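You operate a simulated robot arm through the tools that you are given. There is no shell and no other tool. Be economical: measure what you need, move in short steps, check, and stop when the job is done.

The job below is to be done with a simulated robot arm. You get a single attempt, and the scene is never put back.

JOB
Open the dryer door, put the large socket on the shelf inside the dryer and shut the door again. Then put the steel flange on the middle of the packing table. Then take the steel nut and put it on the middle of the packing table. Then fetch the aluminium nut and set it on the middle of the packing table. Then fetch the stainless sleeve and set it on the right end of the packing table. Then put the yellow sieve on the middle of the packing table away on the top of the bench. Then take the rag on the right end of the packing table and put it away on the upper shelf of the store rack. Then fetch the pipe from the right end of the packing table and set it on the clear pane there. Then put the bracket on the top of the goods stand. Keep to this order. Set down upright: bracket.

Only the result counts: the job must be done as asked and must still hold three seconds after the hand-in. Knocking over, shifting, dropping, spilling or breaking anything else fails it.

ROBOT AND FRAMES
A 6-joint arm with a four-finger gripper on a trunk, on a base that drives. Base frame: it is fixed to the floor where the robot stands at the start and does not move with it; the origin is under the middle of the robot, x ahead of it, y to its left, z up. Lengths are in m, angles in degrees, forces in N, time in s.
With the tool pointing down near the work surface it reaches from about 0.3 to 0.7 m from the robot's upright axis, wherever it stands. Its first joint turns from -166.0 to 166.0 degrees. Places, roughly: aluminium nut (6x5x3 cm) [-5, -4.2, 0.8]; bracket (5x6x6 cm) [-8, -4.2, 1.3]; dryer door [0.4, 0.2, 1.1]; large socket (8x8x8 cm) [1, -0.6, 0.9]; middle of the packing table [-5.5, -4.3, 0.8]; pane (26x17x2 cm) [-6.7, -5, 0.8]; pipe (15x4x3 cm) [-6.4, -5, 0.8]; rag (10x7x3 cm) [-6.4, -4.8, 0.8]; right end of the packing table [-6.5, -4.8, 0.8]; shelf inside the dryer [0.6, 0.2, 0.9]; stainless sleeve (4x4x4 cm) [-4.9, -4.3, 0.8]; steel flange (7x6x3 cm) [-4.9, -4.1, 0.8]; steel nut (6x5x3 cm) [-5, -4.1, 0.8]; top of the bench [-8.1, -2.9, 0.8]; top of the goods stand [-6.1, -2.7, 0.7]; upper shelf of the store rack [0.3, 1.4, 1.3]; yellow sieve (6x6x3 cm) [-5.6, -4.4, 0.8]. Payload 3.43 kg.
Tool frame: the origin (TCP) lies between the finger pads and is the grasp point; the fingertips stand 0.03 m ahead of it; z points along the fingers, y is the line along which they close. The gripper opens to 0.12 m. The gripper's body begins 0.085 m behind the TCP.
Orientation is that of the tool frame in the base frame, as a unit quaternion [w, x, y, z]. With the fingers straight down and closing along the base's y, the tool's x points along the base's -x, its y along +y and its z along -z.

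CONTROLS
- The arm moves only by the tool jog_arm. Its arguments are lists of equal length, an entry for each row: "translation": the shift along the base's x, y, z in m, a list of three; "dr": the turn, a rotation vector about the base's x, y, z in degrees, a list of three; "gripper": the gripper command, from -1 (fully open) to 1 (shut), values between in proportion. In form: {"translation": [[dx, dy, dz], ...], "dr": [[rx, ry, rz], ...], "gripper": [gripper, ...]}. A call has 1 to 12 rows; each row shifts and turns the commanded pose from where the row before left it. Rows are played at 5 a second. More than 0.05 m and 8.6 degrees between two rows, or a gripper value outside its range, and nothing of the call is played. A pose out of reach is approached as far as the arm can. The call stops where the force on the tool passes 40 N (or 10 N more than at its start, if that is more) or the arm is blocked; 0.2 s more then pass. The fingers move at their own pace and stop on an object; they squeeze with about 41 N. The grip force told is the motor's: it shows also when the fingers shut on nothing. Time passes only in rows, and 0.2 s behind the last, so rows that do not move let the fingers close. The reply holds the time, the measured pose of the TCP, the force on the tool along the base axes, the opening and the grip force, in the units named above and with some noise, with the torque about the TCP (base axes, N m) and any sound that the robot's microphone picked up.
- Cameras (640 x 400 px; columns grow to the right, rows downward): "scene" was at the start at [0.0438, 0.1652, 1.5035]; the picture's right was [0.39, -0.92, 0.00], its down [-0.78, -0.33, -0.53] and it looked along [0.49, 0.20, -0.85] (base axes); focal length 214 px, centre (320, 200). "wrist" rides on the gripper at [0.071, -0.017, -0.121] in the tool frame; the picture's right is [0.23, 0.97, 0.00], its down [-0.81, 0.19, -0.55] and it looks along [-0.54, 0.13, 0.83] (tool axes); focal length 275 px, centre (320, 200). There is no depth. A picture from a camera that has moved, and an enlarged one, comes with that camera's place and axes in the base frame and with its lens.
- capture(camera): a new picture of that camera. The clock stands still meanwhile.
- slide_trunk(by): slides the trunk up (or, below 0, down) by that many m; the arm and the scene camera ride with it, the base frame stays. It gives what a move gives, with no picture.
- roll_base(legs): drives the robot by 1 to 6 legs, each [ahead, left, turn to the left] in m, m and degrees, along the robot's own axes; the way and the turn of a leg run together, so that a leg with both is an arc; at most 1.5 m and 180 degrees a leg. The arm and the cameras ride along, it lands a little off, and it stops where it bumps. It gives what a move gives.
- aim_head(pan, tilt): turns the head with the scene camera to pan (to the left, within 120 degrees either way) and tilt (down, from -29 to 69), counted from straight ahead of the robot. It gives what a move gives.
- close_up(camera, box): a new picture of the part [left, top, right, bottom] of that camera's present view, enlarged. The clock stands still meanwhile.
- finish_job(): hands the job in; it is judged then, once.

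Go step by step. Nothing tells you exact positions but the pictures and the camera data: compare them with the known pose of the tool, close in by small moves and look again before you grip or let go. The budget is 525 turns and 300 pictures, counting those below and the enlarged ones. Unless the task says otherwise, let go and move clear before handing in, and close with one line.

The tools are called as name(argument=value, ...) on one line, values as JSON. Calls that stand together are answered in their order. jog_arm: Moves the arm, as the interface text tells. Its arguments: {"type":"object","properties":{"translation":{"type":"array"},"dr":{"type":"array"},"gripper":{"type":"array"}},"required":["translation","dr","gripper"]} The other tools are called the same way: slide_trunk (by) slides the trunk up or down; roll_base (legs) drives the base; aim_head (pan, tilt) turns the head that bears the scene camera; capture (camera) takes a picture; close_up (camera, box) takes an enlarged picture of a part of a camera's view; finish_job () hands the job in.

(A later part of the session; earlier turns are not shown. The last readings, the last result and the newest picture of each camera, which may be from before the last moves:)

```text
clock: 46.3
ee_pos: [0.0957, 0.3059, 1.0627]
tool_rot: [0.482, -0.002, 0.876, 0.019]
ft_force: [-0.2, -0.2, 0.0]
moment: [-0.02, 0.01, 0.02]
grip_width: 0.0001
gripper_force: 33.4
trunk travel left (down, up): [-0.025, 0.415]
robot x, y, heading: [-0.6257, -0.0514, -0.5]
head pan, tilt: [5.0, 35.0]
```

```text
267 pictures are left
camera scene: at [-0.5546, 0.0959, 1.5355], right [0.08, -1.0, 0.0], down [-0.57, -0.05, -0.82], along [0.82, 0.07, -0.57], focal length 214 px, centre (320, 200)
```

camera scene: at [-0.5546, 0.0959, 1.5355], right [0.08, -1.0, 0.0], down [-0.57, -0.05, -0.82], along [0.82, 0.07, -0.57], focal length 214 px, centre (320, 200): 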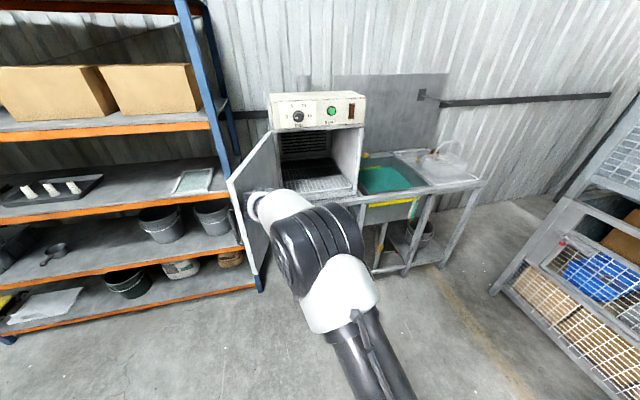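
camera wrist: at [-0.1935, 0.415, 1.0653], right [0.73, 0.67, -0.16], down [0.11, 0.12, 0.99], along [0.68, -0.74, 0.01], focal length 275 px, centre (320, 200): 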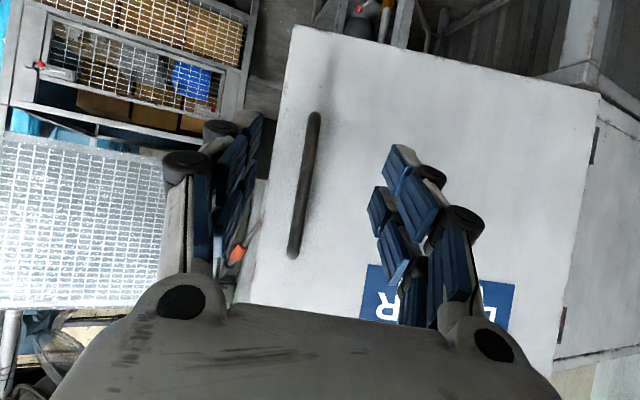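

The door is wide open. I'll retreat and go to the drain board to find the socket.

jog_arm(translation=[[0, -0.04, 0], [0, -0.04, 0], [0, -0.04, 0], [0, -0.04, 0], [0, -0.04, 0]], dr=[[0, 0, 0], [0, 0, 0], [0, 0, 0], [0, 0, 0], [0, 0, 0]], gripper=[-1, -1, -1, -1, -1])

roll_base(legs=[[-0.2, 0, 0], [0, -0.7, 0], [0.3, -0.1, 19]])

aim_head(pan=0, tilt=28)

capture(camera="scene")

```text
clock: 47.5
ee_pos: [0.0958, 0.1036, 1.0621]
tool_rot: [0.482, -0.003, 0.876, 0.019]
ft_force: [-0.3, 0.2, 0.4]
moment: [-0.05, 0.0, -0.02]
grip_width: 0.0896
gripper_force: 0.1
trunk travel left (down, up): [-0.025, 0.415]
robot x, y, heading: [-0.6201, -0.0464, -0.3]
head pan, tilt: [5.0, 35.0]
```

```text
clock: 54.3
ee_pos: [0.1135, -0.4191, 1.0623]
tool_rot: [0.472, -0.148, 0.863, 0.099]
ft_force: [0.3, -0.2, 0.3]
moment: [0.0, 0.01, 0.01]
grip_width: 0.1201
gripper_force: 0.0
trunk travel left (down, up): [-0.025, 0.415]
robot x, y, heading: [-0.5156, -0.8027, 19.1]
head pan, tilt: [5.0, 35.0]
```

```text
clock: 55.0
ee_pos: [0.1122, -0.4192, 1.0623]
tool_rot: [0.472, -0.149, 0.863, 0.099]
ft_force: [1.0, -0.3, 0.3]
moment: [-0.01, 0.01, 0.05]
grip_width: 0.1202
gripper_force: 0.0
trunk travel left (down, up): [-0.025, 0.415]
robot x, y, heading: [-0.5208, -0.8, 18.7]
head pan, tilt: [0.0, 28.0]
```

```text
266 pictures are left
camera scene: at [-0.4936, -0.6472, 1.5464], right [0.32, -0.95, 0.0], down [-0.44, -0.15, -0.88], along [0.84, 0.29, -0.47], focal length 214 px, centre (320, 200)
```

scene: 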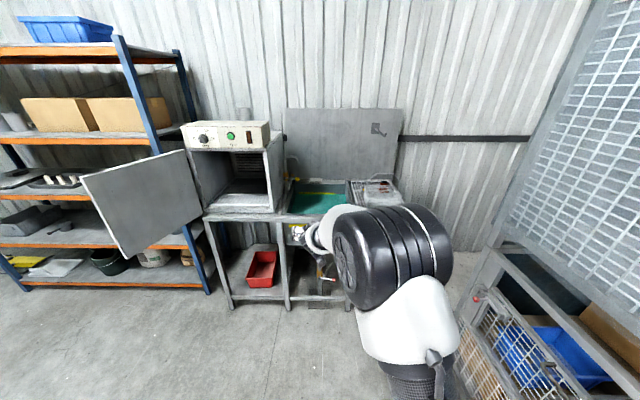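

jog_arm(translation=[[0, -0.03, 0.04], [0, -0.03, 0.04], [0, -0.03, 0.04], [0, -0.03, 0.04], [0, -0.03, 0.04], [0, -0.03, 0.04]], dr=[[0, 0, 0], [0, 0, 0], [0, 0, 0], [0, 0, 0], [0, 0, 0], [0, 0, 0]], gripper=[-1, -1, -1, -1, -1, -1])

roll_base(legs=[[0.4, 0, 0]])

capture(camera="scene")

capture(camera="wrist")

```text
clock: 56.4
ee_pos: [0.1112, -0.5977, 1.3023]
tool_rot: [0.472, -0.148, 0.863, 0.1]
ft_force: [-0.4, -0.3, 0.6]
moment: [0.02, 0.01, 0.02]
grip_width: 0.1199
gripper_force: 0.1
trunk travel left (down, up): [-0.025, 0.415]
robot x, y, heading: [-0.5196, -0.8012, 18.9]
head pan, tilt: [0.0, 28.0]
```

```text
clock: 58.9
ee_pos: [0.493, -0.4677, 1.3009]
tool_rot: [0.472, -0.147, 0.864, 0.098]
ft_force: [1.1, 0.0, -0.7]
moment: [0.0, 0.0, 0.0]
grip_width: 0.1199
gripper_force: 0.2
trunk travel left (down, up): [-0.025, 0.415]
robot x, y, heading: [-0.132, -0.675, 18.8]
head pan, tilt: [0.0, 28.0]
```

```text
265 pictures are left
camera scene: at [-0.1143, -0.5177, 1.5464], right [0.32, -0.95, 0.0], down [-0.44, -0.15, -0.88], along [0.84, 0.28, -0.47], focal length 214 px, centre (320, 200)
```

scene: 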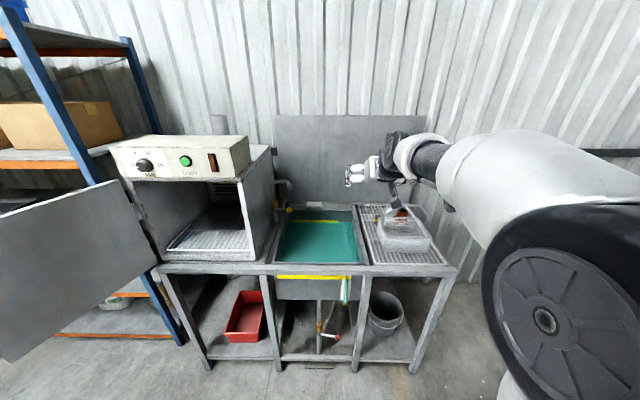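

```text
264 pictures are left
camera wrist: at [0.3677, -0.5327, 1.3056], right [-0.46, 0.87, -0.16], down [-0.09, 0.14, 0.99], along [0.89, 0.47, 0.01], focal length 275 px, centre (320, 200)
```

wrist: 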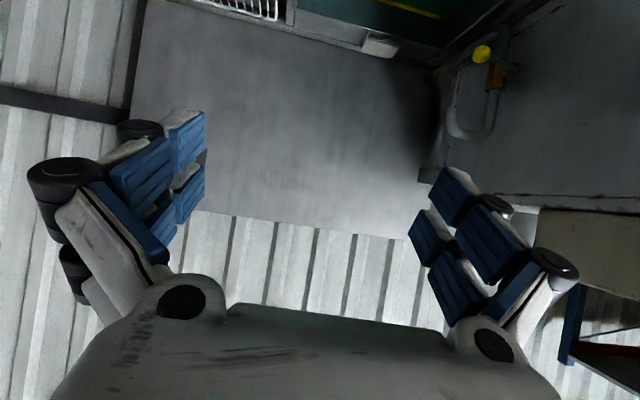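

Basket on the drain board with something brown behind/in it. Enlarging.

close_up(camera="scene", box=[340, 180, 460, 280])

```text
4.00 times, centred on (400, 230) of scene
camera zoom: at [-0.1143, -0.5177, 1.5464], right [0.32, -0.95, 0.0], down [-0.44, -0.15, -0.88], along [0.84, 0.28, -0.47], focal length 858 px, centre (0, 80)
```

zoom: 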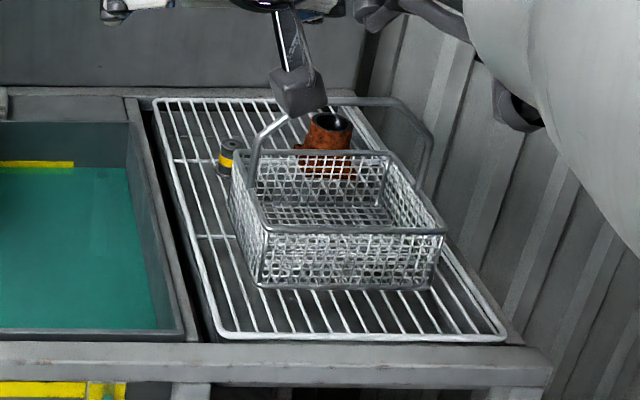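

The rusty socket stands behind the empty basket at about (0.98, -0.62), with a small black/yellow item to its left. I'll turn the tool nearly downward and drive nearer.

jog_arm(translation=[[-0.03, -0.01, 0.01], [-0.03, -0.01, 0.01], [-0.03, -0.01, 0.01], [-0.03, -0.01, 0.01], [-0.03, -0.01, 0.0], [-0.03, -0.01, 0]], dr=[[-2.4, 7.1, 0], [-2.4, 7.1, 0], [-2.4, 7.1, 0], [-2.4, 7.1, 0], [-2.4, 7.1, 0], [-2.4, 7.1, 0]], gripper=[-1, -1, -1, -1, -1, -1])

roll_base(legs=[[0.2, -0.2, 0], [0.2, 0, 0]])

capture(camera="scene")

capture(camera="wrist")

```text
clock: 60.3
ee_pos: [0.3109, -0.5282, 1.3414]
tool_rot: [0.105, -0.159, 0.981, 0.04]
ft_force: [0.0, -0.5, -0.2]
moment: [0.02, -0.03, -0.03]
grip_width: 0.12
gripper_force: 0.1
trunk travel left (down, up): [-0.025, 0.415]
robot x, y, heading: [-0.1386, -0.6707, 18.5]
head pan, tilt: [0.0, 28.0]
```

```text
clock: 63.4
ee_pos: [0.7547, -0.5909, 1.3407]
tool_rot: [0.105, -0.159, 0.981, 0.04]
ft_force: [0.9, 0.3, -0.6]
moment: [-0.02, 0.02, 0.03]
grip_width: 0.12
gripper_force: 0.1
trunk travel left (down, up): [-0.025, 0.415]
robot x, y, heading: [0.3093, -0.736, 19.0]
head pan, tilt: [0.0, 28.0]
```

```text
262 pictures are left
camera scene: at [0.3283, -0.5801, 1.5464], right [0.32, -0.95, 0.0], down [-0.45, -0.15, -0.88], along [0.84, 0.28, -0.47], focal length 214 px, centre (320, 200)
```

scene: 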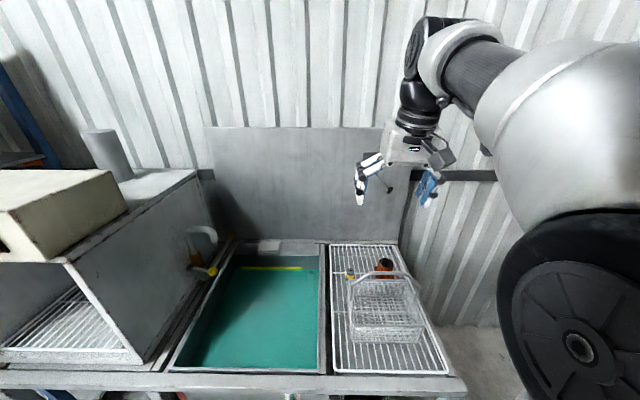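

```text
261 pictures are left
camera wrist: at [0.6704, -0.6414, 1.4426], right [-0.52, 0.85, -0.01], down [0.58, 0.37, 0.72], along [0.62, 0.38, -0.69], focal length 275 px, centre (320, 200)
```

wrist: 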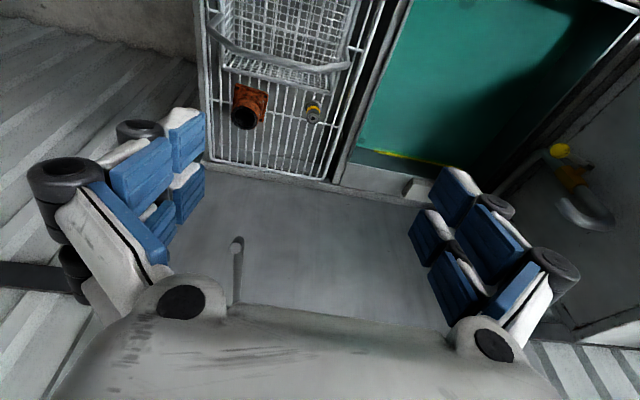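

close_up(camera="scene", box=[310, 230, 470, 340])

close_up(camera="wrist", box=[190, 0, 390, 180])

```text
3.64 times, centred on (390, 285) of scene
camera zoom: at [0.3283, -0.5801, 1.5464], right [0.32, -0.95, 0.0], down [-0.45, -0.15, -0.88], along [0.84, 0.28, -0.47], focal length 780 px, centre (66, -109)
```

zoom: 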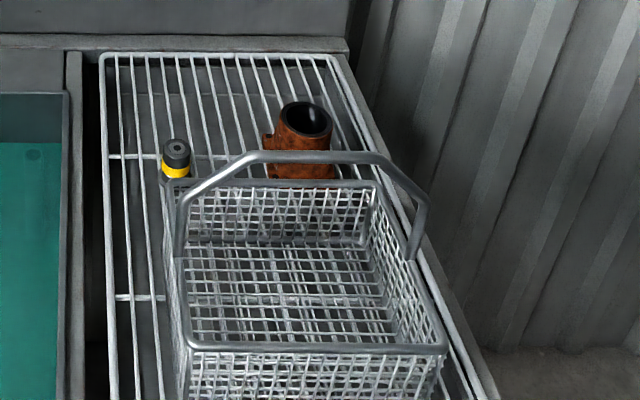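

```text
2.22 times, centred on (290, 90) of wrist
camera zoom: at [0.6704, -0.6414, 1.4426], right [-0.52, 0.85, -0.01], down [0.58, 0.37, 0.72], along [0.62, 0.38, -0.69], focal length 612 px, centre (387, 444)
```

zoom: 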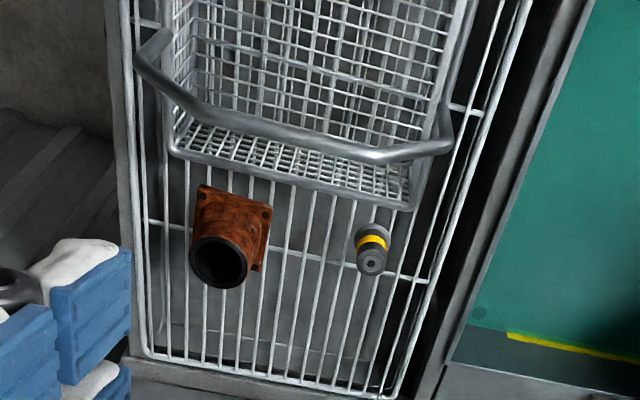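

The socket is a tube on a square flange; tube top at about (0.989, -0.621, 0.951). Moving above it with opening ~0.09.

jog_arm(translation=[[0.047, -0.006, -0.015], [0.047, -0.006, -0.015], [0.047, -0.006, -0.015], [0.047, -0.006, -0.015], [0.046, -0.006, -0.015], [0, 0, -0.04], [0, 0, -0.04], [0, 0, -0.04]], dr=[[0, 0, 0], [0, 0, 0], [0, 0, 0], [0, 0, 0], [0, 0, 0], [0, 0, 0], [0, 0, 0], [0, 0, 0]], gripper=[-0.5, -0.5, -0.5, -0.5, -0.5, -0.5, -0.5, -0.5])

capture(camera="wrist")

close_up(camera="scene", box=[310, 200, 470, 340])

```text
clock: 64.9
ee_pos: [0.949, -0.6214, 1.2281]
tool_rot: [0.129, -0.16, 0.978, 0.043]
ft_force: [-14.5, 1.4, 20.0]
moment: [0.58, 0.01, 0.76]
grip_width: 0.1009
gripper_force: 5.8
out of reach, approached as far as the arm can: row 4, 5
trunk travel left (down, up): [-0.025, 0.415]
robot x, y, heading: [0.304, -0.7307, 18.9]
head pan, tilt: [0.0, 28.0]
stopped in row 7: the force on the tool passed its limit at 122 N (the readings are from after the stop); the commanded pose is now the measured one
```

```text
258 pictures are left
camera wrist: at [0.8618, -0.6744, 1.3253], right [-0.53, 0.85, -0.02], down [0.55, 0.36, 0.76], along [0.65, 0.39, -0.65], focal length 275 px, centre (320, 200)
```

wrist: 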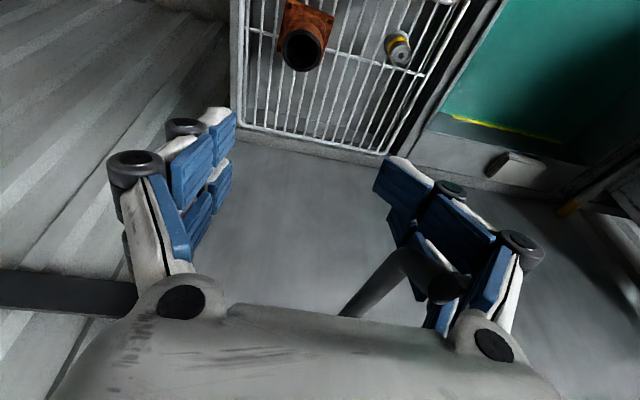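

```text
2.86 times, centred on (390, 270) of scene
camera zoom: at [0.3226, -0.58, 1.5465], right [0.32, -0.95, 0.0], down [-0.44, -0.15, -0.88], along [0.84, 0.29, -0.47], focal length 613 px, centre (120, 0)
```

zoom: 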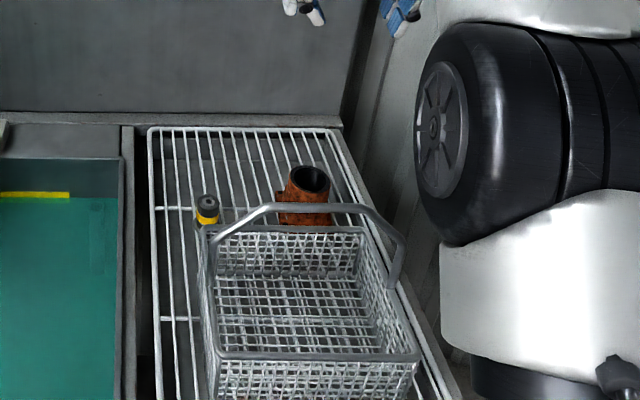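

I touched a pipe protruding from the wall between the fingers. Backing off up and back carefully.

jog_arm(translation=[[0, 0, 0.02], [0, 0, 0.04], [-0.04, -0.013, 0.03], [-0.04, -0.013, 0.0], [-0.04, -0.013, 0]], dr=[[0, 0, 0], [0, 0, 0], [0, 0, 0], [0, 0, 0], [0, 0, 0]], gripper=[-1, -1, -1, -1, -1])

capture(camera="wrist")

capture(camera="scene")

```text
refused: row 3 steps farther than a row can; nothing moved
```

```text
256 pictures are left
camera wrist: at [0.8618, -0.6744, 1.3253], right [-0.53, 0.85, -0.02], down [0.55, 0.36, 0.76], along [0.65, 0.39, -0.65], focal length 275 px, centre (320, 200)
```

wrist: 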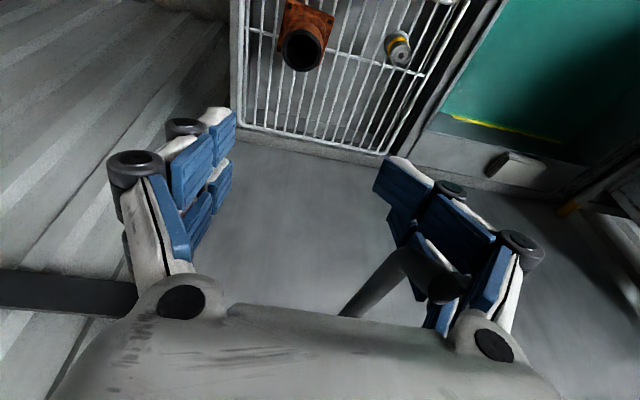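

```text
255 pictures are left
camera scene: at [0.3226, -0.58, 1.5465], right [0.32, -0.95, 0.0], down [-0.44, -0.15, -0.88], along [0.84, 0.29, -0.47], focal length 214 px, centre (320, 200)
```

scene: 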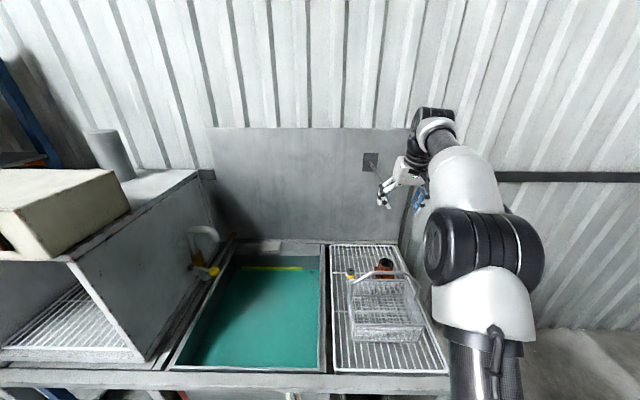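

jog_arm(translation=[[0, 0, 0.02], [0, 0, 0.04], [-0.03, -0.01, 0.03], [-0.04, -0.013, 0.0], [-0.04, -0.013, 0]], dr=[[0, 0, 0], [0, 0, 0], [0, 0, 0], [0, 0, 0], [0, 0, 0]], gripper=[-1, -1, -1, -1, -1])

capture(camera="wrist")

close_up(camera="scene", box=[320, 120, 480, 220])

```text
clock: 66.1
ee_pos: [0.8277, -0.6624, 1.3026]
tool_rot: [0.125, -0.158, 0.979, 0.043]
ft_force: [-0.7, -0.3, 0.4]
moment: [0.0, 0.01, -0.02]
grip_width: 0.12
gripper_force: 0.1
out of reach, approached as far as the arm can: row 2
trunk travel left (down, up): [-0.025, 0.415]
robot x, y, heading: [0.3066, -0.7362, 18.7]
head pan, tilt: [0.0, 28.0]
```

```text
254 pictures are left
camera wrist: at [0.7406, -0.7141, 1.4003], right [-0.52, 0.85, -0.02], down [0.56, 0.36, 0.75], along [0.65, 0.38, -0.66], focal length 275 px, centre (320, 200)
```

wrist: 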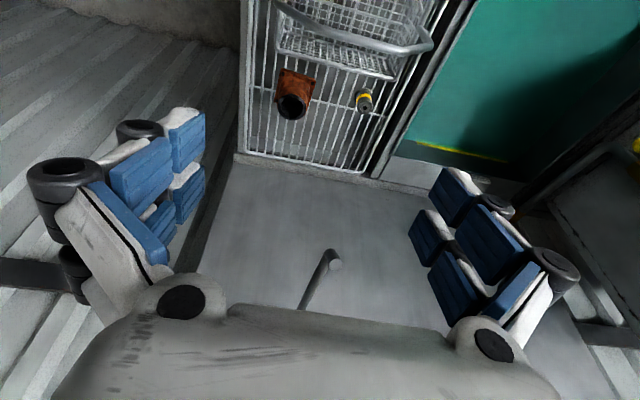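

```text
4.00 times, centred on (400, 170) of scene
camera zoom: at [0.3264, -0.5805, 1.5466], right [0.32, -0.95, 0.0], down [-0.44, -0.15, -0.88], along [0.84, 0.29, -0.47], focal length 858 px, centre (0, 320)
```

zoom: 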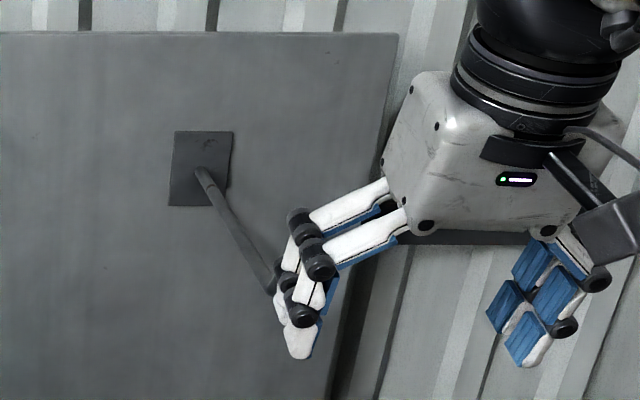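

A rod sticks out of the wall at about (0.925→1.13, -0.59→-0.51, 1.28), left of and above the socket. I'll tilt the tool back to ~25° and thread in below the rod and beyond the basket handle.

roll_base(legs=[[0.03, -0.03, 0]])

jog_arm(translation=[[0, 0, 0], [0, 0, 0]], dr=[[1.7, -5, 0], [1.7, -5, 0]], gripper=[-0.5, -0.5])

```text
clock: 67.0
ee_pos: [0.8692, -0.6803, 1.3008]
tool_rot: [0.123, -0.158, 0.979, 0.041]
ft_force: [0.2, -0.6, 0.7]
moment: [0.04, 0.02, -0.03]
grip_width: 0.1202
gripper_force: 0.0
trunk travel left (down, up): [-0.025, 0.415]
robot x, y, heading: [0.3436, -0.7507, 18.9]
head pan, tilt: [0.0, 28.0]
```

```text
clock: 67.6
ee_pos: [0.8663, -0.6804, 1.3029]
tool_rot: [0.214, -0.157, 0.962, 0.058]
ft_force: [-0.4, -0.6, -0.7]
moment: [0.0, 0.01, 0.01]
grip_width: 0.0898
gripper_force: 0.0
trunk travel left (down, up): [-0.025, 0.415]
robot x, y, heading: [0.3425, -0.7545, 18.6]
head pan, tilt: [0.0, 28.0]
```

jog_arm(translation=[[-0.005, -0.006, -0.045], [-0.005, -0.006, -0.045], [-0.006, -0.005, -0.043], [0.028, 0.0097, -0.02], [0.028, 0.0097, -0.02], [0.028, 0.0097, -0.02], [0.028, 0.0097, -0.02]], dr=[[0, 0, 0], [0, 0, 0], [0, 0, 0], [0, 0, 0], [0, 0, 0], [0, 0, 0], [0, 0, 0]], gripper=[-0.5, -0.5, -0.5, -0.5, -0.5, -0.5, -0.5])

capture(camera="wrist")

close_up(camera="scene", box=[310, 130, 470, 270])

```text
clock: 69.2
ee_pos: [0.9631, -0.6576, 1.089]
tool_rot: [0.214, -0.156, 0.963, 0.057]
ft_force: [0.3, -0.9, 0.6]
moment: [0.0, 0.03, -0.01]
grip_width: 0.0897
gripper_force: 0.0
trunk travel left (down, up): [-0.025, 0.415]
robot x, y, heading: [0.3446, -0.753, 18.4]
head pan, tilt: [0.0, 28.0]
```

```text
252 pictures are left
camera wrist: at [0.8613, -0.7153, 1.1665], right [-0.52, 0.85, -0.06], down [0.42, 0.31, 0.85], along [0.75, 0.42, -0.52], focal length 275 px, centre (320, 200)
```

wrist: 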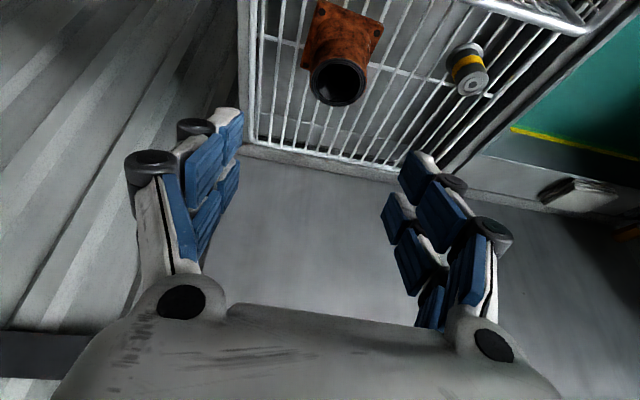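

```text
2.86 times, centred on (390, 200) of scene
camera zoom: at [0.3662, -0.5984, 1.5464], right [0.32, -0.95, 0.0], down [-0.45, -0.15, -0.88], along [0.84, 0.28, -0.47], focal length 613 px, centre (120, 200)
```

zoom: 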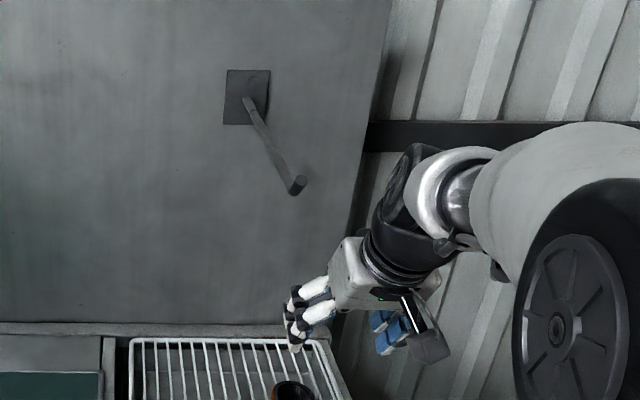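

Clear of the rod. Continuing down onto the tube.

jog_arm(translation=[[0.032, 0.01, -0.03], [0.002, 0, -0.045], [-0.008, 0.022, 0], [0, 0, -0.025]], dr=[[0, 0, 0], [0, 0, 0], [0, 0, 0], [0, 0, 0]], gripper=[-0.5, -0.5, -0.5, -0.5])

capture(camera="wrist")

close_up(camera="scene", box=[310, 160, 470, 300])

```text
clock: 70.2
ee_pos: [0.9897, -0.6279, 0.9888]
tool_rot: [0.214, -0.157, 0.963, 0.057]
ft_force: [-0.3, 0.0, 0.3]
moment: [-0.03, 0.04, 0.03]
grip_width: 0.0903
gripper_force: 0.0
trunk travel left (down, up): [-0.025, 0.415]
robot x, y, heading: [0.3437, -0.752, 18.6]
head pan, tilt: [0.0, 28.0]
```

```text
250 pictures are left
camera wrist: at [0.8869, -0.6844, 1.0668], right [-0.52, 0.85, -0.06], down [0.42, 0.31, 0.86], along [0.75, 0.42, -0.52], focal length 275 px, centre (320, 200)
```

wrist: 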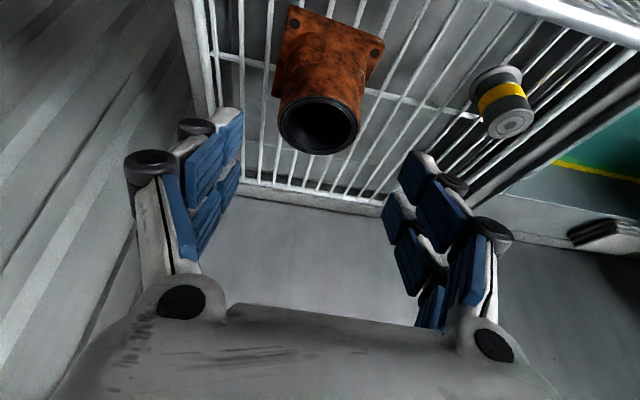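

```text
2.86 times, centred on (390, 230) of scene
camera zoom: at [0.3657, -0.5986, 1.5464], right [0.32, -0.95, 0.0], down [-0.44, -0.15, -0.88], along [0.84, 0.28, -0.47], focal length 613 px, centre (120, 114)
```

zoom: 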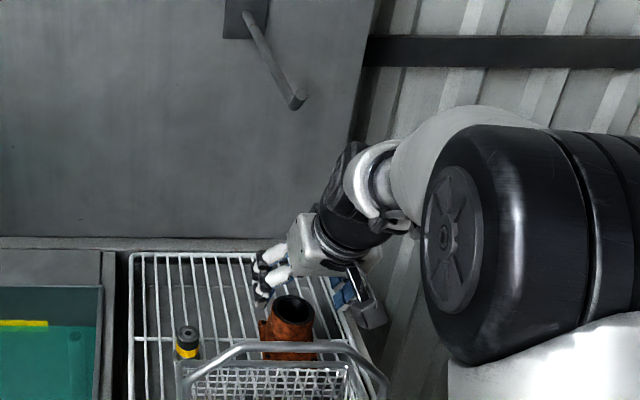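

jog_arm(translation=[[-0.001, -0.002, -0.028], [-0.001, -0.002, -0.027]], dr=[[0, 0, 0], [0, 0, 0]], gripper=[-0.5, -0.5])

capture(camera="wrist")

```text
clock: 70.8
ee_pos: [0.9871, -0.6313, 0.9346]
tool_rot: [0.213, -0.157, 0.963, 0.058]
ft_force: [-0.6, -0.3, -0.4]
moment: [0.0, 0.01, -0.02]
grip_width: 0.0899
gripper_force: 0.0
trunk travel left (down, up): [-0.025, 0.415]
robot x, y, heading: [0.3452, -0.7516, 18.5]
head pan, tilt: [0.0, 28.0]
```

```text
248 pictures are left
camera wrist: at [0.8846, -0.6884, 1.0118], right [-0.52, 0.85, -0.06], down [0.42, 0.31, 0.86], along [0.75, 0.42, -0.52], focal length 275 px, centre (320, 200)
```

wrist: 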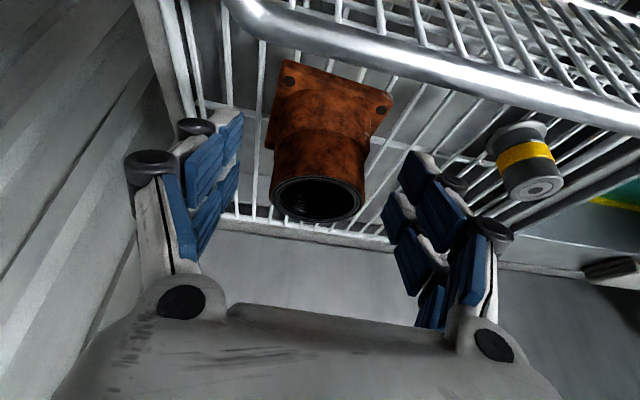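

jog_arm(translation=[[0, 0, -0.014], [0, 0, 0], [0, 0, 0], [0, 0, 0], [0, 0, 0]], dr=[[0, 0, 0], [0, 0, 0], [0, 0, 0], [0, 0, 0], [0, 0, 0]], gripper=[-0.5, 1, 1, 1, 1])

capture(camera="wrist")

```text
clock: 72.0
ee_pos: [0.9871, -0.6302, 0.9195]
tool_rot: [0.214, -0.157, 0.962, 0.058]
ft_force: [0.1, -0.5, 2.0]
moment: [-0.15, -0.02, -0.24]
grip_width: 0.0584
gripper_force: 40.7
trunk travel left (down, up): [-0.025, 0.415]
robot x, y, heading: [0.3446, -0.7568, 18.8]
head pan, tilt: [0.0, 28.0]
```

```text
247 pictures are left
camera wrist: at [0.8845, -0.6884, 0.9981], right [-0.52, 0.86, -0.06], down [0.42, 0.31, 0.86], along [0.75, 0.42, -0.51], focal length 275 px, centre (320, 200)
```

wrist: 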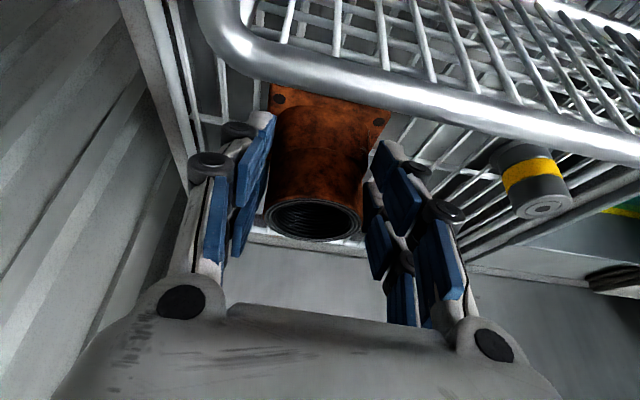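

Gripped (5.8 cm tube). Lifting back out along the same path.

jog_arm(translation=[[0, 0, 0.04], [0, 0, 0.04], [0.0097, -0.0284, 0.02], [0, 0, 0.03], [-0.035, -0.012, 0.03], [-0.037, -0.013, 0.029], [-0.03, -0.01, 0.035], [-0.02, -0.007, 0.044], [-0.03, -0.01, 0.03], [-0.046, -0.016, 0], [-0.046, -0.016, 0]], dr=[[0, 0, 0], [0, 0, 0], [0, 0, 0], [0, 0, 0], [0, 0, 0], [0, 0, 0], [0, 0, 0], [0, 0, 0], [0, 0, 0], [0, 0, 0], [0, 0, 0]], gripper=[1, 1, 1, 1, 1, 1, 1, 1, 1, 1, 1])

capture(camera="scene")

capture(camera="wrist")

```text
clock: 74.4
ee_pos: [0.7556, -0.7394, 1.2103]
tool_rot: [0.204, -0.163, 0.963, 0.062]
ft_force: [-0.5, -0.7, -0.7]
moment: [0.05, 0.01, 0.01]
grip_width: 0.0
gripper_force: 33.1
trunk travel left (down, up): [-0.025, 0.415]
robot x, y, heading: [0.339, -0.7517, 18.9]
head pan, tilt: [0.0, 28.0]
```

```text
246 pictures are left
camera scene: at [0.3656, -0.598, 1.5465], right [0.33, -0.94, 0.0], down [-0.44, -0.15, -0.88], along [0.83, 0.29, -0.47], focal length 214 px, centre (320, 200)
```

scene: 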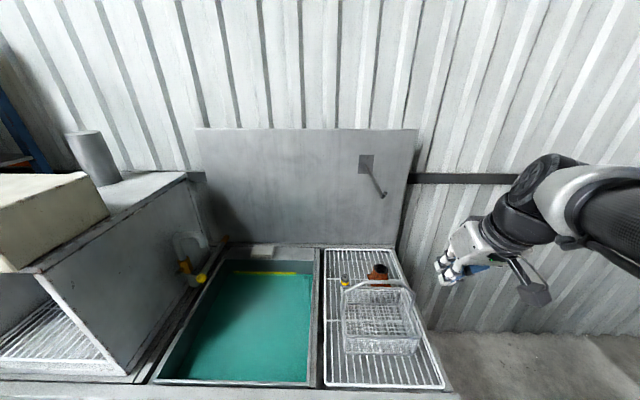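

```text
245 pictures are left
camera wrist: at [0.6547, -0.798, 1.2901], right [-0.53, 0.85, -0.04], down [0.43, 0.31, 0.85], along [0.73, 0.43, -0.53], focal length 275 px, centre (320, 200)
```

wrist: 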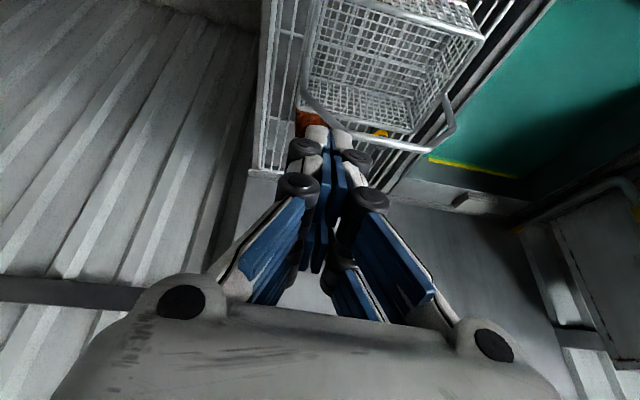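

The socket slipped out. Checking whether it still stands.

close_up(camera="scene", box=[310, 235, 450, 345])

close_up(camera="wrist", box=[240, 60, 400, 180])

```text
3.64 times, centred on (380, 290) of scene
camera zoom: at [0.3656, -0.598, 1.5465], right [0.33, -0.94, 0.0], down [-0.44, -0.15, -0.88], along [0.83, 0.29, -0.47], focal length 780 px, centre (102, -127)
```

zoom: 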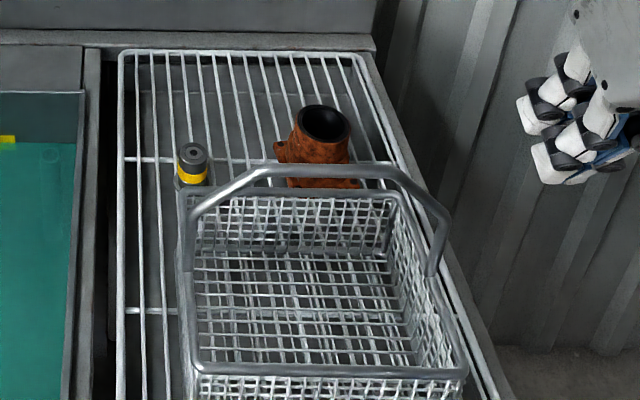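

```text
3.33 times, centred on (320, 120) of wrist
camera zoom: at [0.6547, -0.798, 1.2901], right [-0.53, 0.85, -0.04], down [0.43, 0.31, 0.85], along [0.73, 0.43, -0.53], focal length 918 px, centre (320, 467)
```

zoom: 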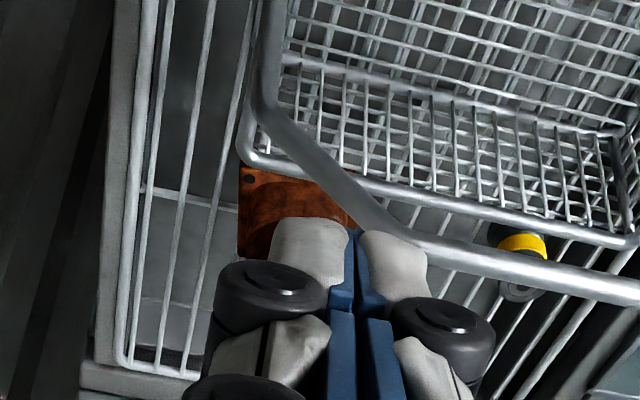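

It still stands in place. I'll go back in, grip lower and lift slowly.

jog_arm(translation=[[0.046, 0.016, 0], [0.046, 0.016, 0], [0.03, 0.01, -0.03], [0.02, 0.007, -0.044], [0.03, 0.01, -0.035], [0.037, 0.013, -0.029], [0.035, 0.012, -0.03], [0, 0, -0.03]], dr=[[0, 0, 0], [0, 0, 0], [0, 0, 0], [0, 0, 0], [0, 0, 0], [0, 0, 0], [0, 0, 0], [0, 0, 0]], gripper=[-0.5, -0.5, -0.5, -0.5, -0.5, -0.5, -0.5, -0.5])

capture(camera="wrist")

```text
clock: 76.2
ee_pos: [0.9971, -0.6583, 1.0188]
tool_rot: [0.214, -0.157, 0.962, 0.057]
ft_force: [-0.4, 0.1, -0.9]
moment: [-0.01, 0.01, -0.01]
grip_width: 0.0898
gripper_force: 0.0
trunk travel left (down, up): [-0.025, 0.415]
robot x, y, heading: [0.3411, -0.7535, 19.0]
head pan, tilt: [0.0, 28.0]
```

```text
242 pictures are left
camera wrist: at [0.8945, -0.7153, 1.0964], right [-0.52, 0.85, -0.06], down [0.42, 0.31, 0.86], along [0.75, 0.42, -0.51], focal length 275 px, centre (320, 200)
```

wrist: 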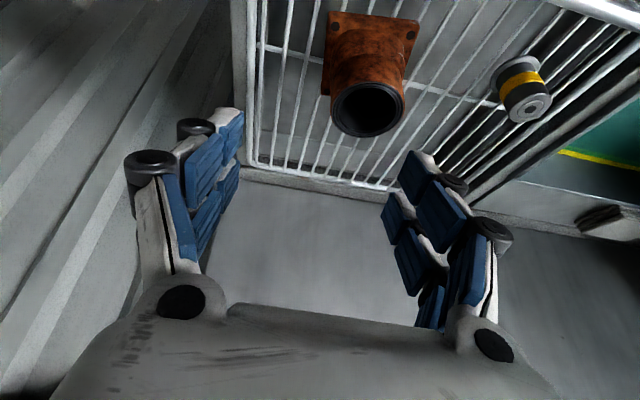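

jog_arm(translation=[[-0.009, 0.029, 0], [0, 0, -0.035], [0, 0, -0.035], [0, 0, -0.034], [0, 0, 0], [0, 0, 0], [0, 0, 0], [0, 0, 0], [0, 0, 0]], dr=[[0, 0, 0], [0, 0, 0], [0, 0, 0], [0, 0, 0], [0, 0, 0], [0, 0, 0], [0, 0, 0], [0, 0, 0], [0, 0, 0]], gripper=[-0.5, -0.5, -0.5, -0.5, 1, 1, 1, 1, 1])

capture(camera="wrist")

```text
clock: 78.2
ee_pos: [0.9881, -0.6307, 0.917]
tool_rot: [0.215, -0.157, 0.962, 0.057]
ft_force: [1.5, 0.4, 5.7]
moment: [-0.41, -0.6, 0.15]
grip_width: 0.0581
gripper_force: 40.7
trunk travel left (down, up): [-0.025, 0.415]
robot x, y, heading: [0.3421, -0.7515, 18.6]
head pan, tilt: [0.0, 28.0]
```

```text
241 pictures are left
camera wrist: at [0.8851, -0.6874, 0.9948], right [-0.52, 0.85, -0.06], down [0.41, 0.31, 0.86], along [0.75, 0.42, -0.51], focal length 275 px, centre (320, 200)
```

wrist: 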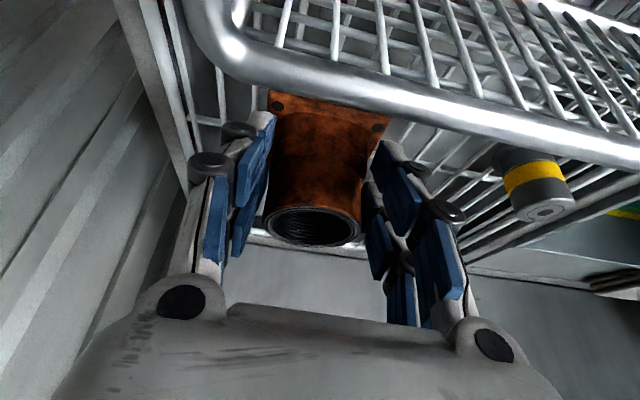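

Lifting slowly by 1 cm steps and checking hold.

jog_arm(translation=[[0, 0, 0.005], [0, 0, 0.01], [0, 0, 0.01], [0, 0, 0.01]], dr=[[0, 0, 0], [0, 0, 0], [0, 0, 0], [0, 0, 0]], gripper=[1, 1, 1, 1])

capture(camera="wrist")

```text
clock: 79.2
ee_pos: [0.9874, -0.6303, 0.9509]
tool_rot: [0.212, -0.157, 0.963, 0.057]
ft_force: [0.1, 0.3, -10.1]
moment: [-0.09, 0.23, -0.01]
grip_width: 0.0584
gripper_force: 41.2
trunk travel left (down, up): [-0.025, 0.415]
robot x, y, heading: [0.3409, -0.7537, 18.9]
head pan, tilt: [0.0, 28.0]
```

```text
240 pictures are left
camera wrist: at [0.8855, -0.6867, 1.0281], right [-0.52, 0.85, -0.06], down [0.42, 0.31, 0.85], along [0.75, 0.42, -0.52], focal length 275 px, centre (320, 200)
```

wrist: 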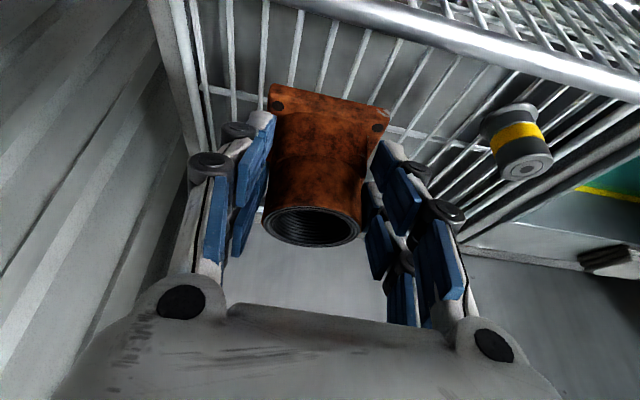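

Holding (about 10 N). Continuing slowly.

jog_arm(translation=[[0, 0, 0.015], [0, 0, 0.015], [0, 0, 0.015], [0.003, -0.009, 0.015], [0.003, -0.01, 0.01], [0.003, -0.01, 0.01], [0, 0, 0.015], [-0.015, -0.005, 0.012], [-0.017, -0.006, 0.012]], dr=[[0, 0, 0], [0, 0, 0], [0, 0, 0], [0, 0, 0], [0, 0, 0], [0, 0, 0], [0, 0, 0], [0, 0, 0], [0, 0, 0]], gripper=[1, 1, 1, 1, 1, 1, 1, 1, 1])

capture(camera="wrist")

close_up(camera="scene", box=[310, 130, 470, 270])

```text
clock: 81.2
ee_pos: [0.9647, -0.6699, 1.0705]
tool_rot: [0.214, -0.157, 0.963, 0.057]
ft_force: [-0.1, 0.0, -9.5]
moment: [-0.09, 0.25, 0.04]
grip_width: 0.0581
gripper_force: 41.3
trunk travel left (down, up): [-0.025, 0.415]
robot x, y, heading: [0.3432, -0.7542, 18.8]
head pan, tilt: [0.0, 28.0]
```

```text
239 pictures are left
camera wrist: at [0.8628, -0.7267, 1.1478], right [-0.52, 0.85, -0.06], down [0.42, 0.31, 0.85], along [0.75, 0.42, -0.52], focal length 275 px, centre (320, 200)
```

wrist: 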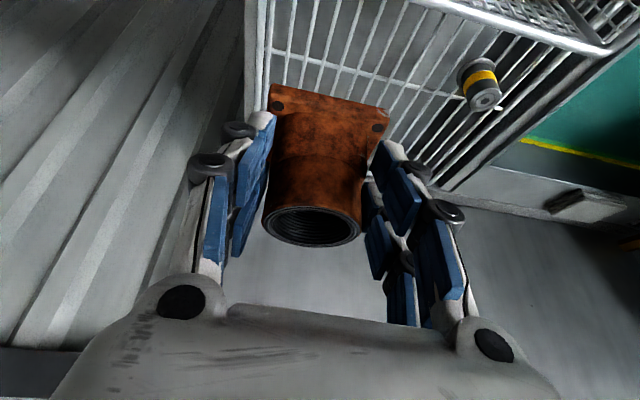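

```text
2.86 times, centred on (390, 200) of scene
camera zoom: at [0.3656, -0.5987, 1.5465], right [0.32, -0.95, 0.0], down [-0.44, -0.15, -0.88], along [0.84, 0.29, -0.47], focal length 613 px, centre (120, 200)
```

zoom: 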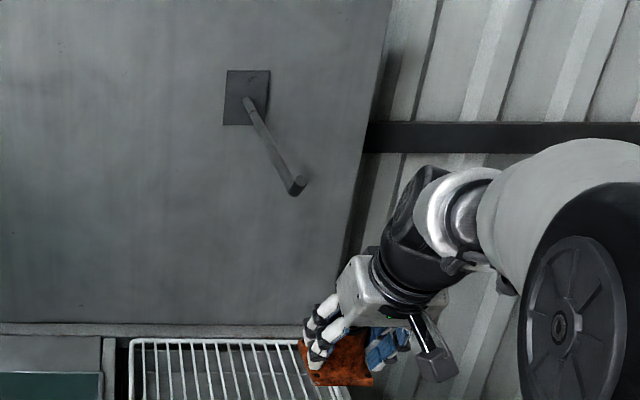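

Now raising higher before passing back over the basket handle.

jog_arm(translation=[[0.003, -0.01, 0.015], [0.003, -0.01, 0.015], [0, 0, 0.02], [-0.005, -0.002, 0.02], [-0.005, -0.002, 0.02], [-0.01, -0.003, 0.02], [-0.02, -0.007, 0.01], [-0.025, -0.008, 0.01], [-0.03, -0.01, 0], [-0.03, -0.01, 0], [-0.03, -0.01, 0], [-0.03, -0.01, 0]], dr=[[0, 0, 0], [0, 0, 0], [0, 0, 0], [0, 0, 0], [0, 0, 0], [0, 0, 0], [0, 0, 0], [0, 0, 0], [0, 0, 0], [0, 0, 0], [0, 0, 0], [0, 0, 0]], gripper=[1, 1, 1, 1, 1, 1, 1, 1, 1, 1, 1, 1])

capture(camera="wrist")

capture(camera="scene")

```text
clock: 83.8
ee_pos: [0.7845, -0.7517, 1.1991]
tool_rot: [0.215, -0.157, 0.962, 0.058]
ft_force: [-0.8, -0.7, -10.0]
moment: [-0.08, 0.2, 0.0]
grip_width: 0.058
gripper_force: 40.9
trunk travel left (down, up): [-0.025, 0.415]
robot x, y, heading: [0.3405, -0.7508, 18.8]
head pan, tilt: [0.0, 28.0]
```

```text
237 pictures are left
camera wrist: at [0.6823, -0.8081, 1.2778], right [-0.52, 0.85, -0.06], down [0.42, 0.31, 0.86], along [0.75, 0.42, -0.51], focal length 275 px, centre (320, 200)
```

wrist: 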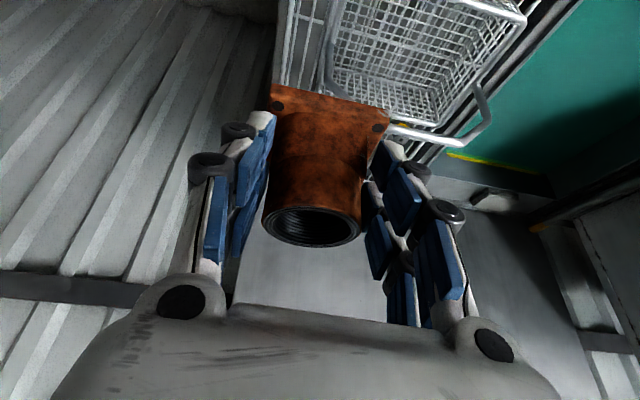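

```text
236 pictures are left
camera scene: at [0.365, -0.5987, 1.5465], right [0.32, -0.95, 0.0], down [-0.44, -0.15, -0.88], along [0.84, 0.29, -0.47], focal length 214 px, centre (320, 200)
```

scene: 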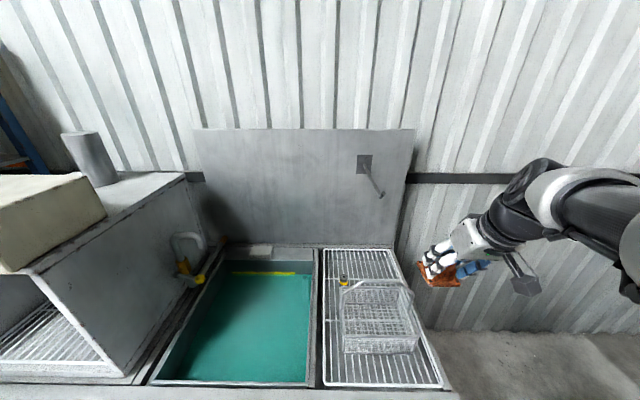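

Socket held, basket untouched. Backing off and moving over in front of the dryer.

roll_base(legs=[[-0.63, 0, 0], [0, 0.78, 0]])

jog_arm(translation=[[0.02, 0.01, -0.02], [0.02, 0.01, -0.02], [0.02, 0.01, -0.02]], dr=[[2, -6, 0], [2, -6, 0], [2, -6, 0]], gripper=[1, 1, 1])

capture(camera="scene")

capture(camera="wrist")

```text
clock: 91.1
ee_pos: [-0.0628, -0.2109, 1.1998]
tool_rot: [0.213, -0.157, 0.963, 0.057]
ft_force: [0.4, -0.3, -9.8]
moment: [-0.14, 0.22, -0.01]
grip_width: 0.0581
gripper_force: 40.5
trunk travel left (down, up): [-0.025, 0.415]
robot x, y, heading: [-0.5049, -0.2119, 18.7]
head pan, tilt: [0.0, 28.0]
```

```text
clock: 91.9
ee_pos: [-0.0029, -0.1824, 1.1388]
tool_rot: [0.369, -0.152, 0.914, 0.081]
ft_force: [0.2, -0.2, -10.5]
moment: [-0.11, 0.28, 0.0]
grip_width: 0.0584
gripper_force: 41.2
trunk travel left (down, up): [-0.025, 0.415]
robot x, y, heading: [-0.505, -0.2094, 18.8]
head pan, tilt: [0.0, 28.0]
```

```text
235 pictures are left
camera scene: at [-0.4817, -0.0579, 1.5464], right [0.32, -0.95, 0.0], down [-0.45, -0.15, -0.88], along [0.84, 0.28, -0.47], focal length 214 px, centre (320, 200)
```

scene: 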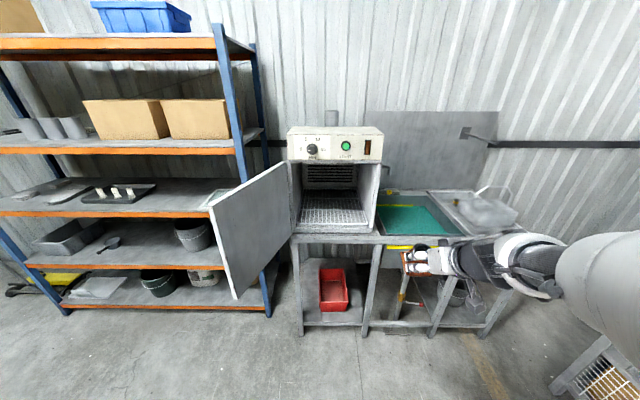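

```text
234 pictures are left
camera wrist: at [-0.1229, -0.2446, 1.1747], right [-0.49, 0.87, -0.12], down [0.13, 0.21, 0.97], along [0.86, 0.45, -0.22], focal length 275 px, centre (320, 200)
```

wrist: 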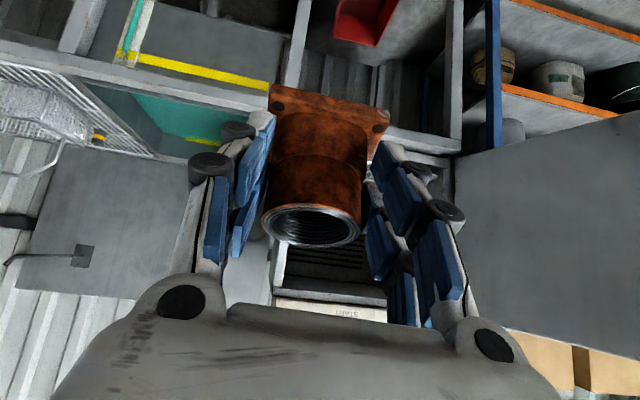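

close_up(camera="scene", box=[270, 115, 400, 245])

```text
3.08 times, centred on (335, 180) of scene
camera zoom: at [-0.4817, -0.0579, 1.5464], right [0.32, -0.95, 0.0], down [-0.45, -0.15, -0.88], along [0.84, 0.28, -0.47], focal length 660 px, centre (274, 262)
```

zoom: 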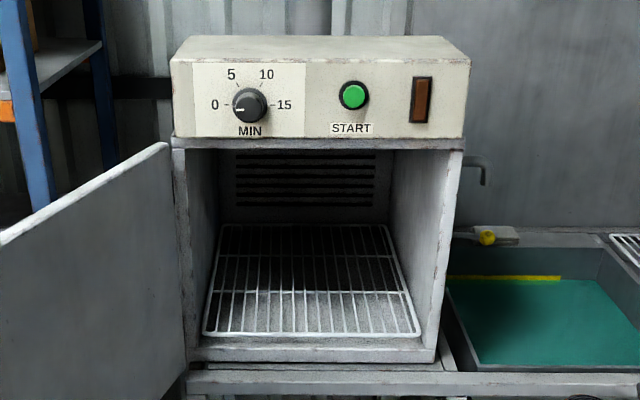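

Grid shelf at about z 0.91, opening z 0.885–1.24, l centred left of handle side. I pitch the tool a bit more level and line up.

jog_arm(translation=[[0.007, 0.026, -0.0174], [0.007, 0.026, -0.0174], [0.007, 0.026, -0.0174], [0.007, 0.026, -0.0174], [0.007, 0.026, -0.0174], [0.007, 0.026, -0.0174], [0.007, 0.026, -0.0174], [0.007, 0.026, -0.0174]], dr=[[1.1, -3.3, 0], [1.1, -3.3, 0], [0, 0, 0], [0, 0, 0], [0, 0, 0], [0, 0, 0], [0, 0, 0], [0, 0, 0]], gripper=[1, 1, 1, 1, 1, 1, 1, 1])

capture(camera="scene")

```text
clock: 93.7
ee_pos: [0.0608, -0.0202, 1.024]
tool_rot: [0.421, -0.153, 0.889, 0.097]
ft_force: [0.6, -0.8, -9.5]
moment: [-0.12, 0.31, 0.01]
grip_width: 0.0582
gripper_force: 41.1
out of reach, approached as far as the arm can: row 6, 7, 8
trunk travel left (down, up): [-0.025, 0.415]
robot x, y, heading: [-0.5052, -0.2133, 18.6]
head pan, tilt: [0.0, 28.0]
```

```text
232 pictures are left
camera scene: at [-0.4824, -0.0577, 1.5464], right [0.32, -0.95, 0.0], down [-0.45, -0.15, -0.88], along [0.84, 0.28, -0.47], focal length 214 px, centre (320, 200)
```

scene: 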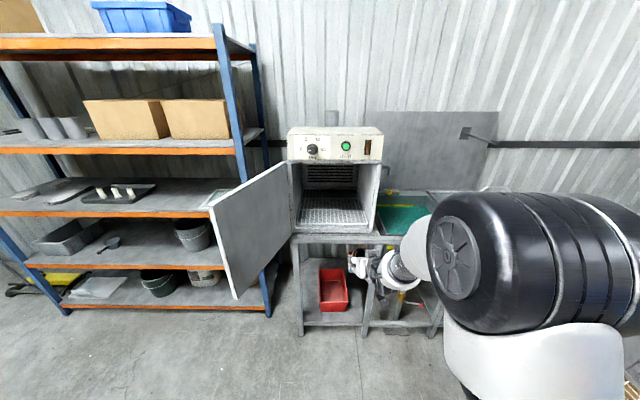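

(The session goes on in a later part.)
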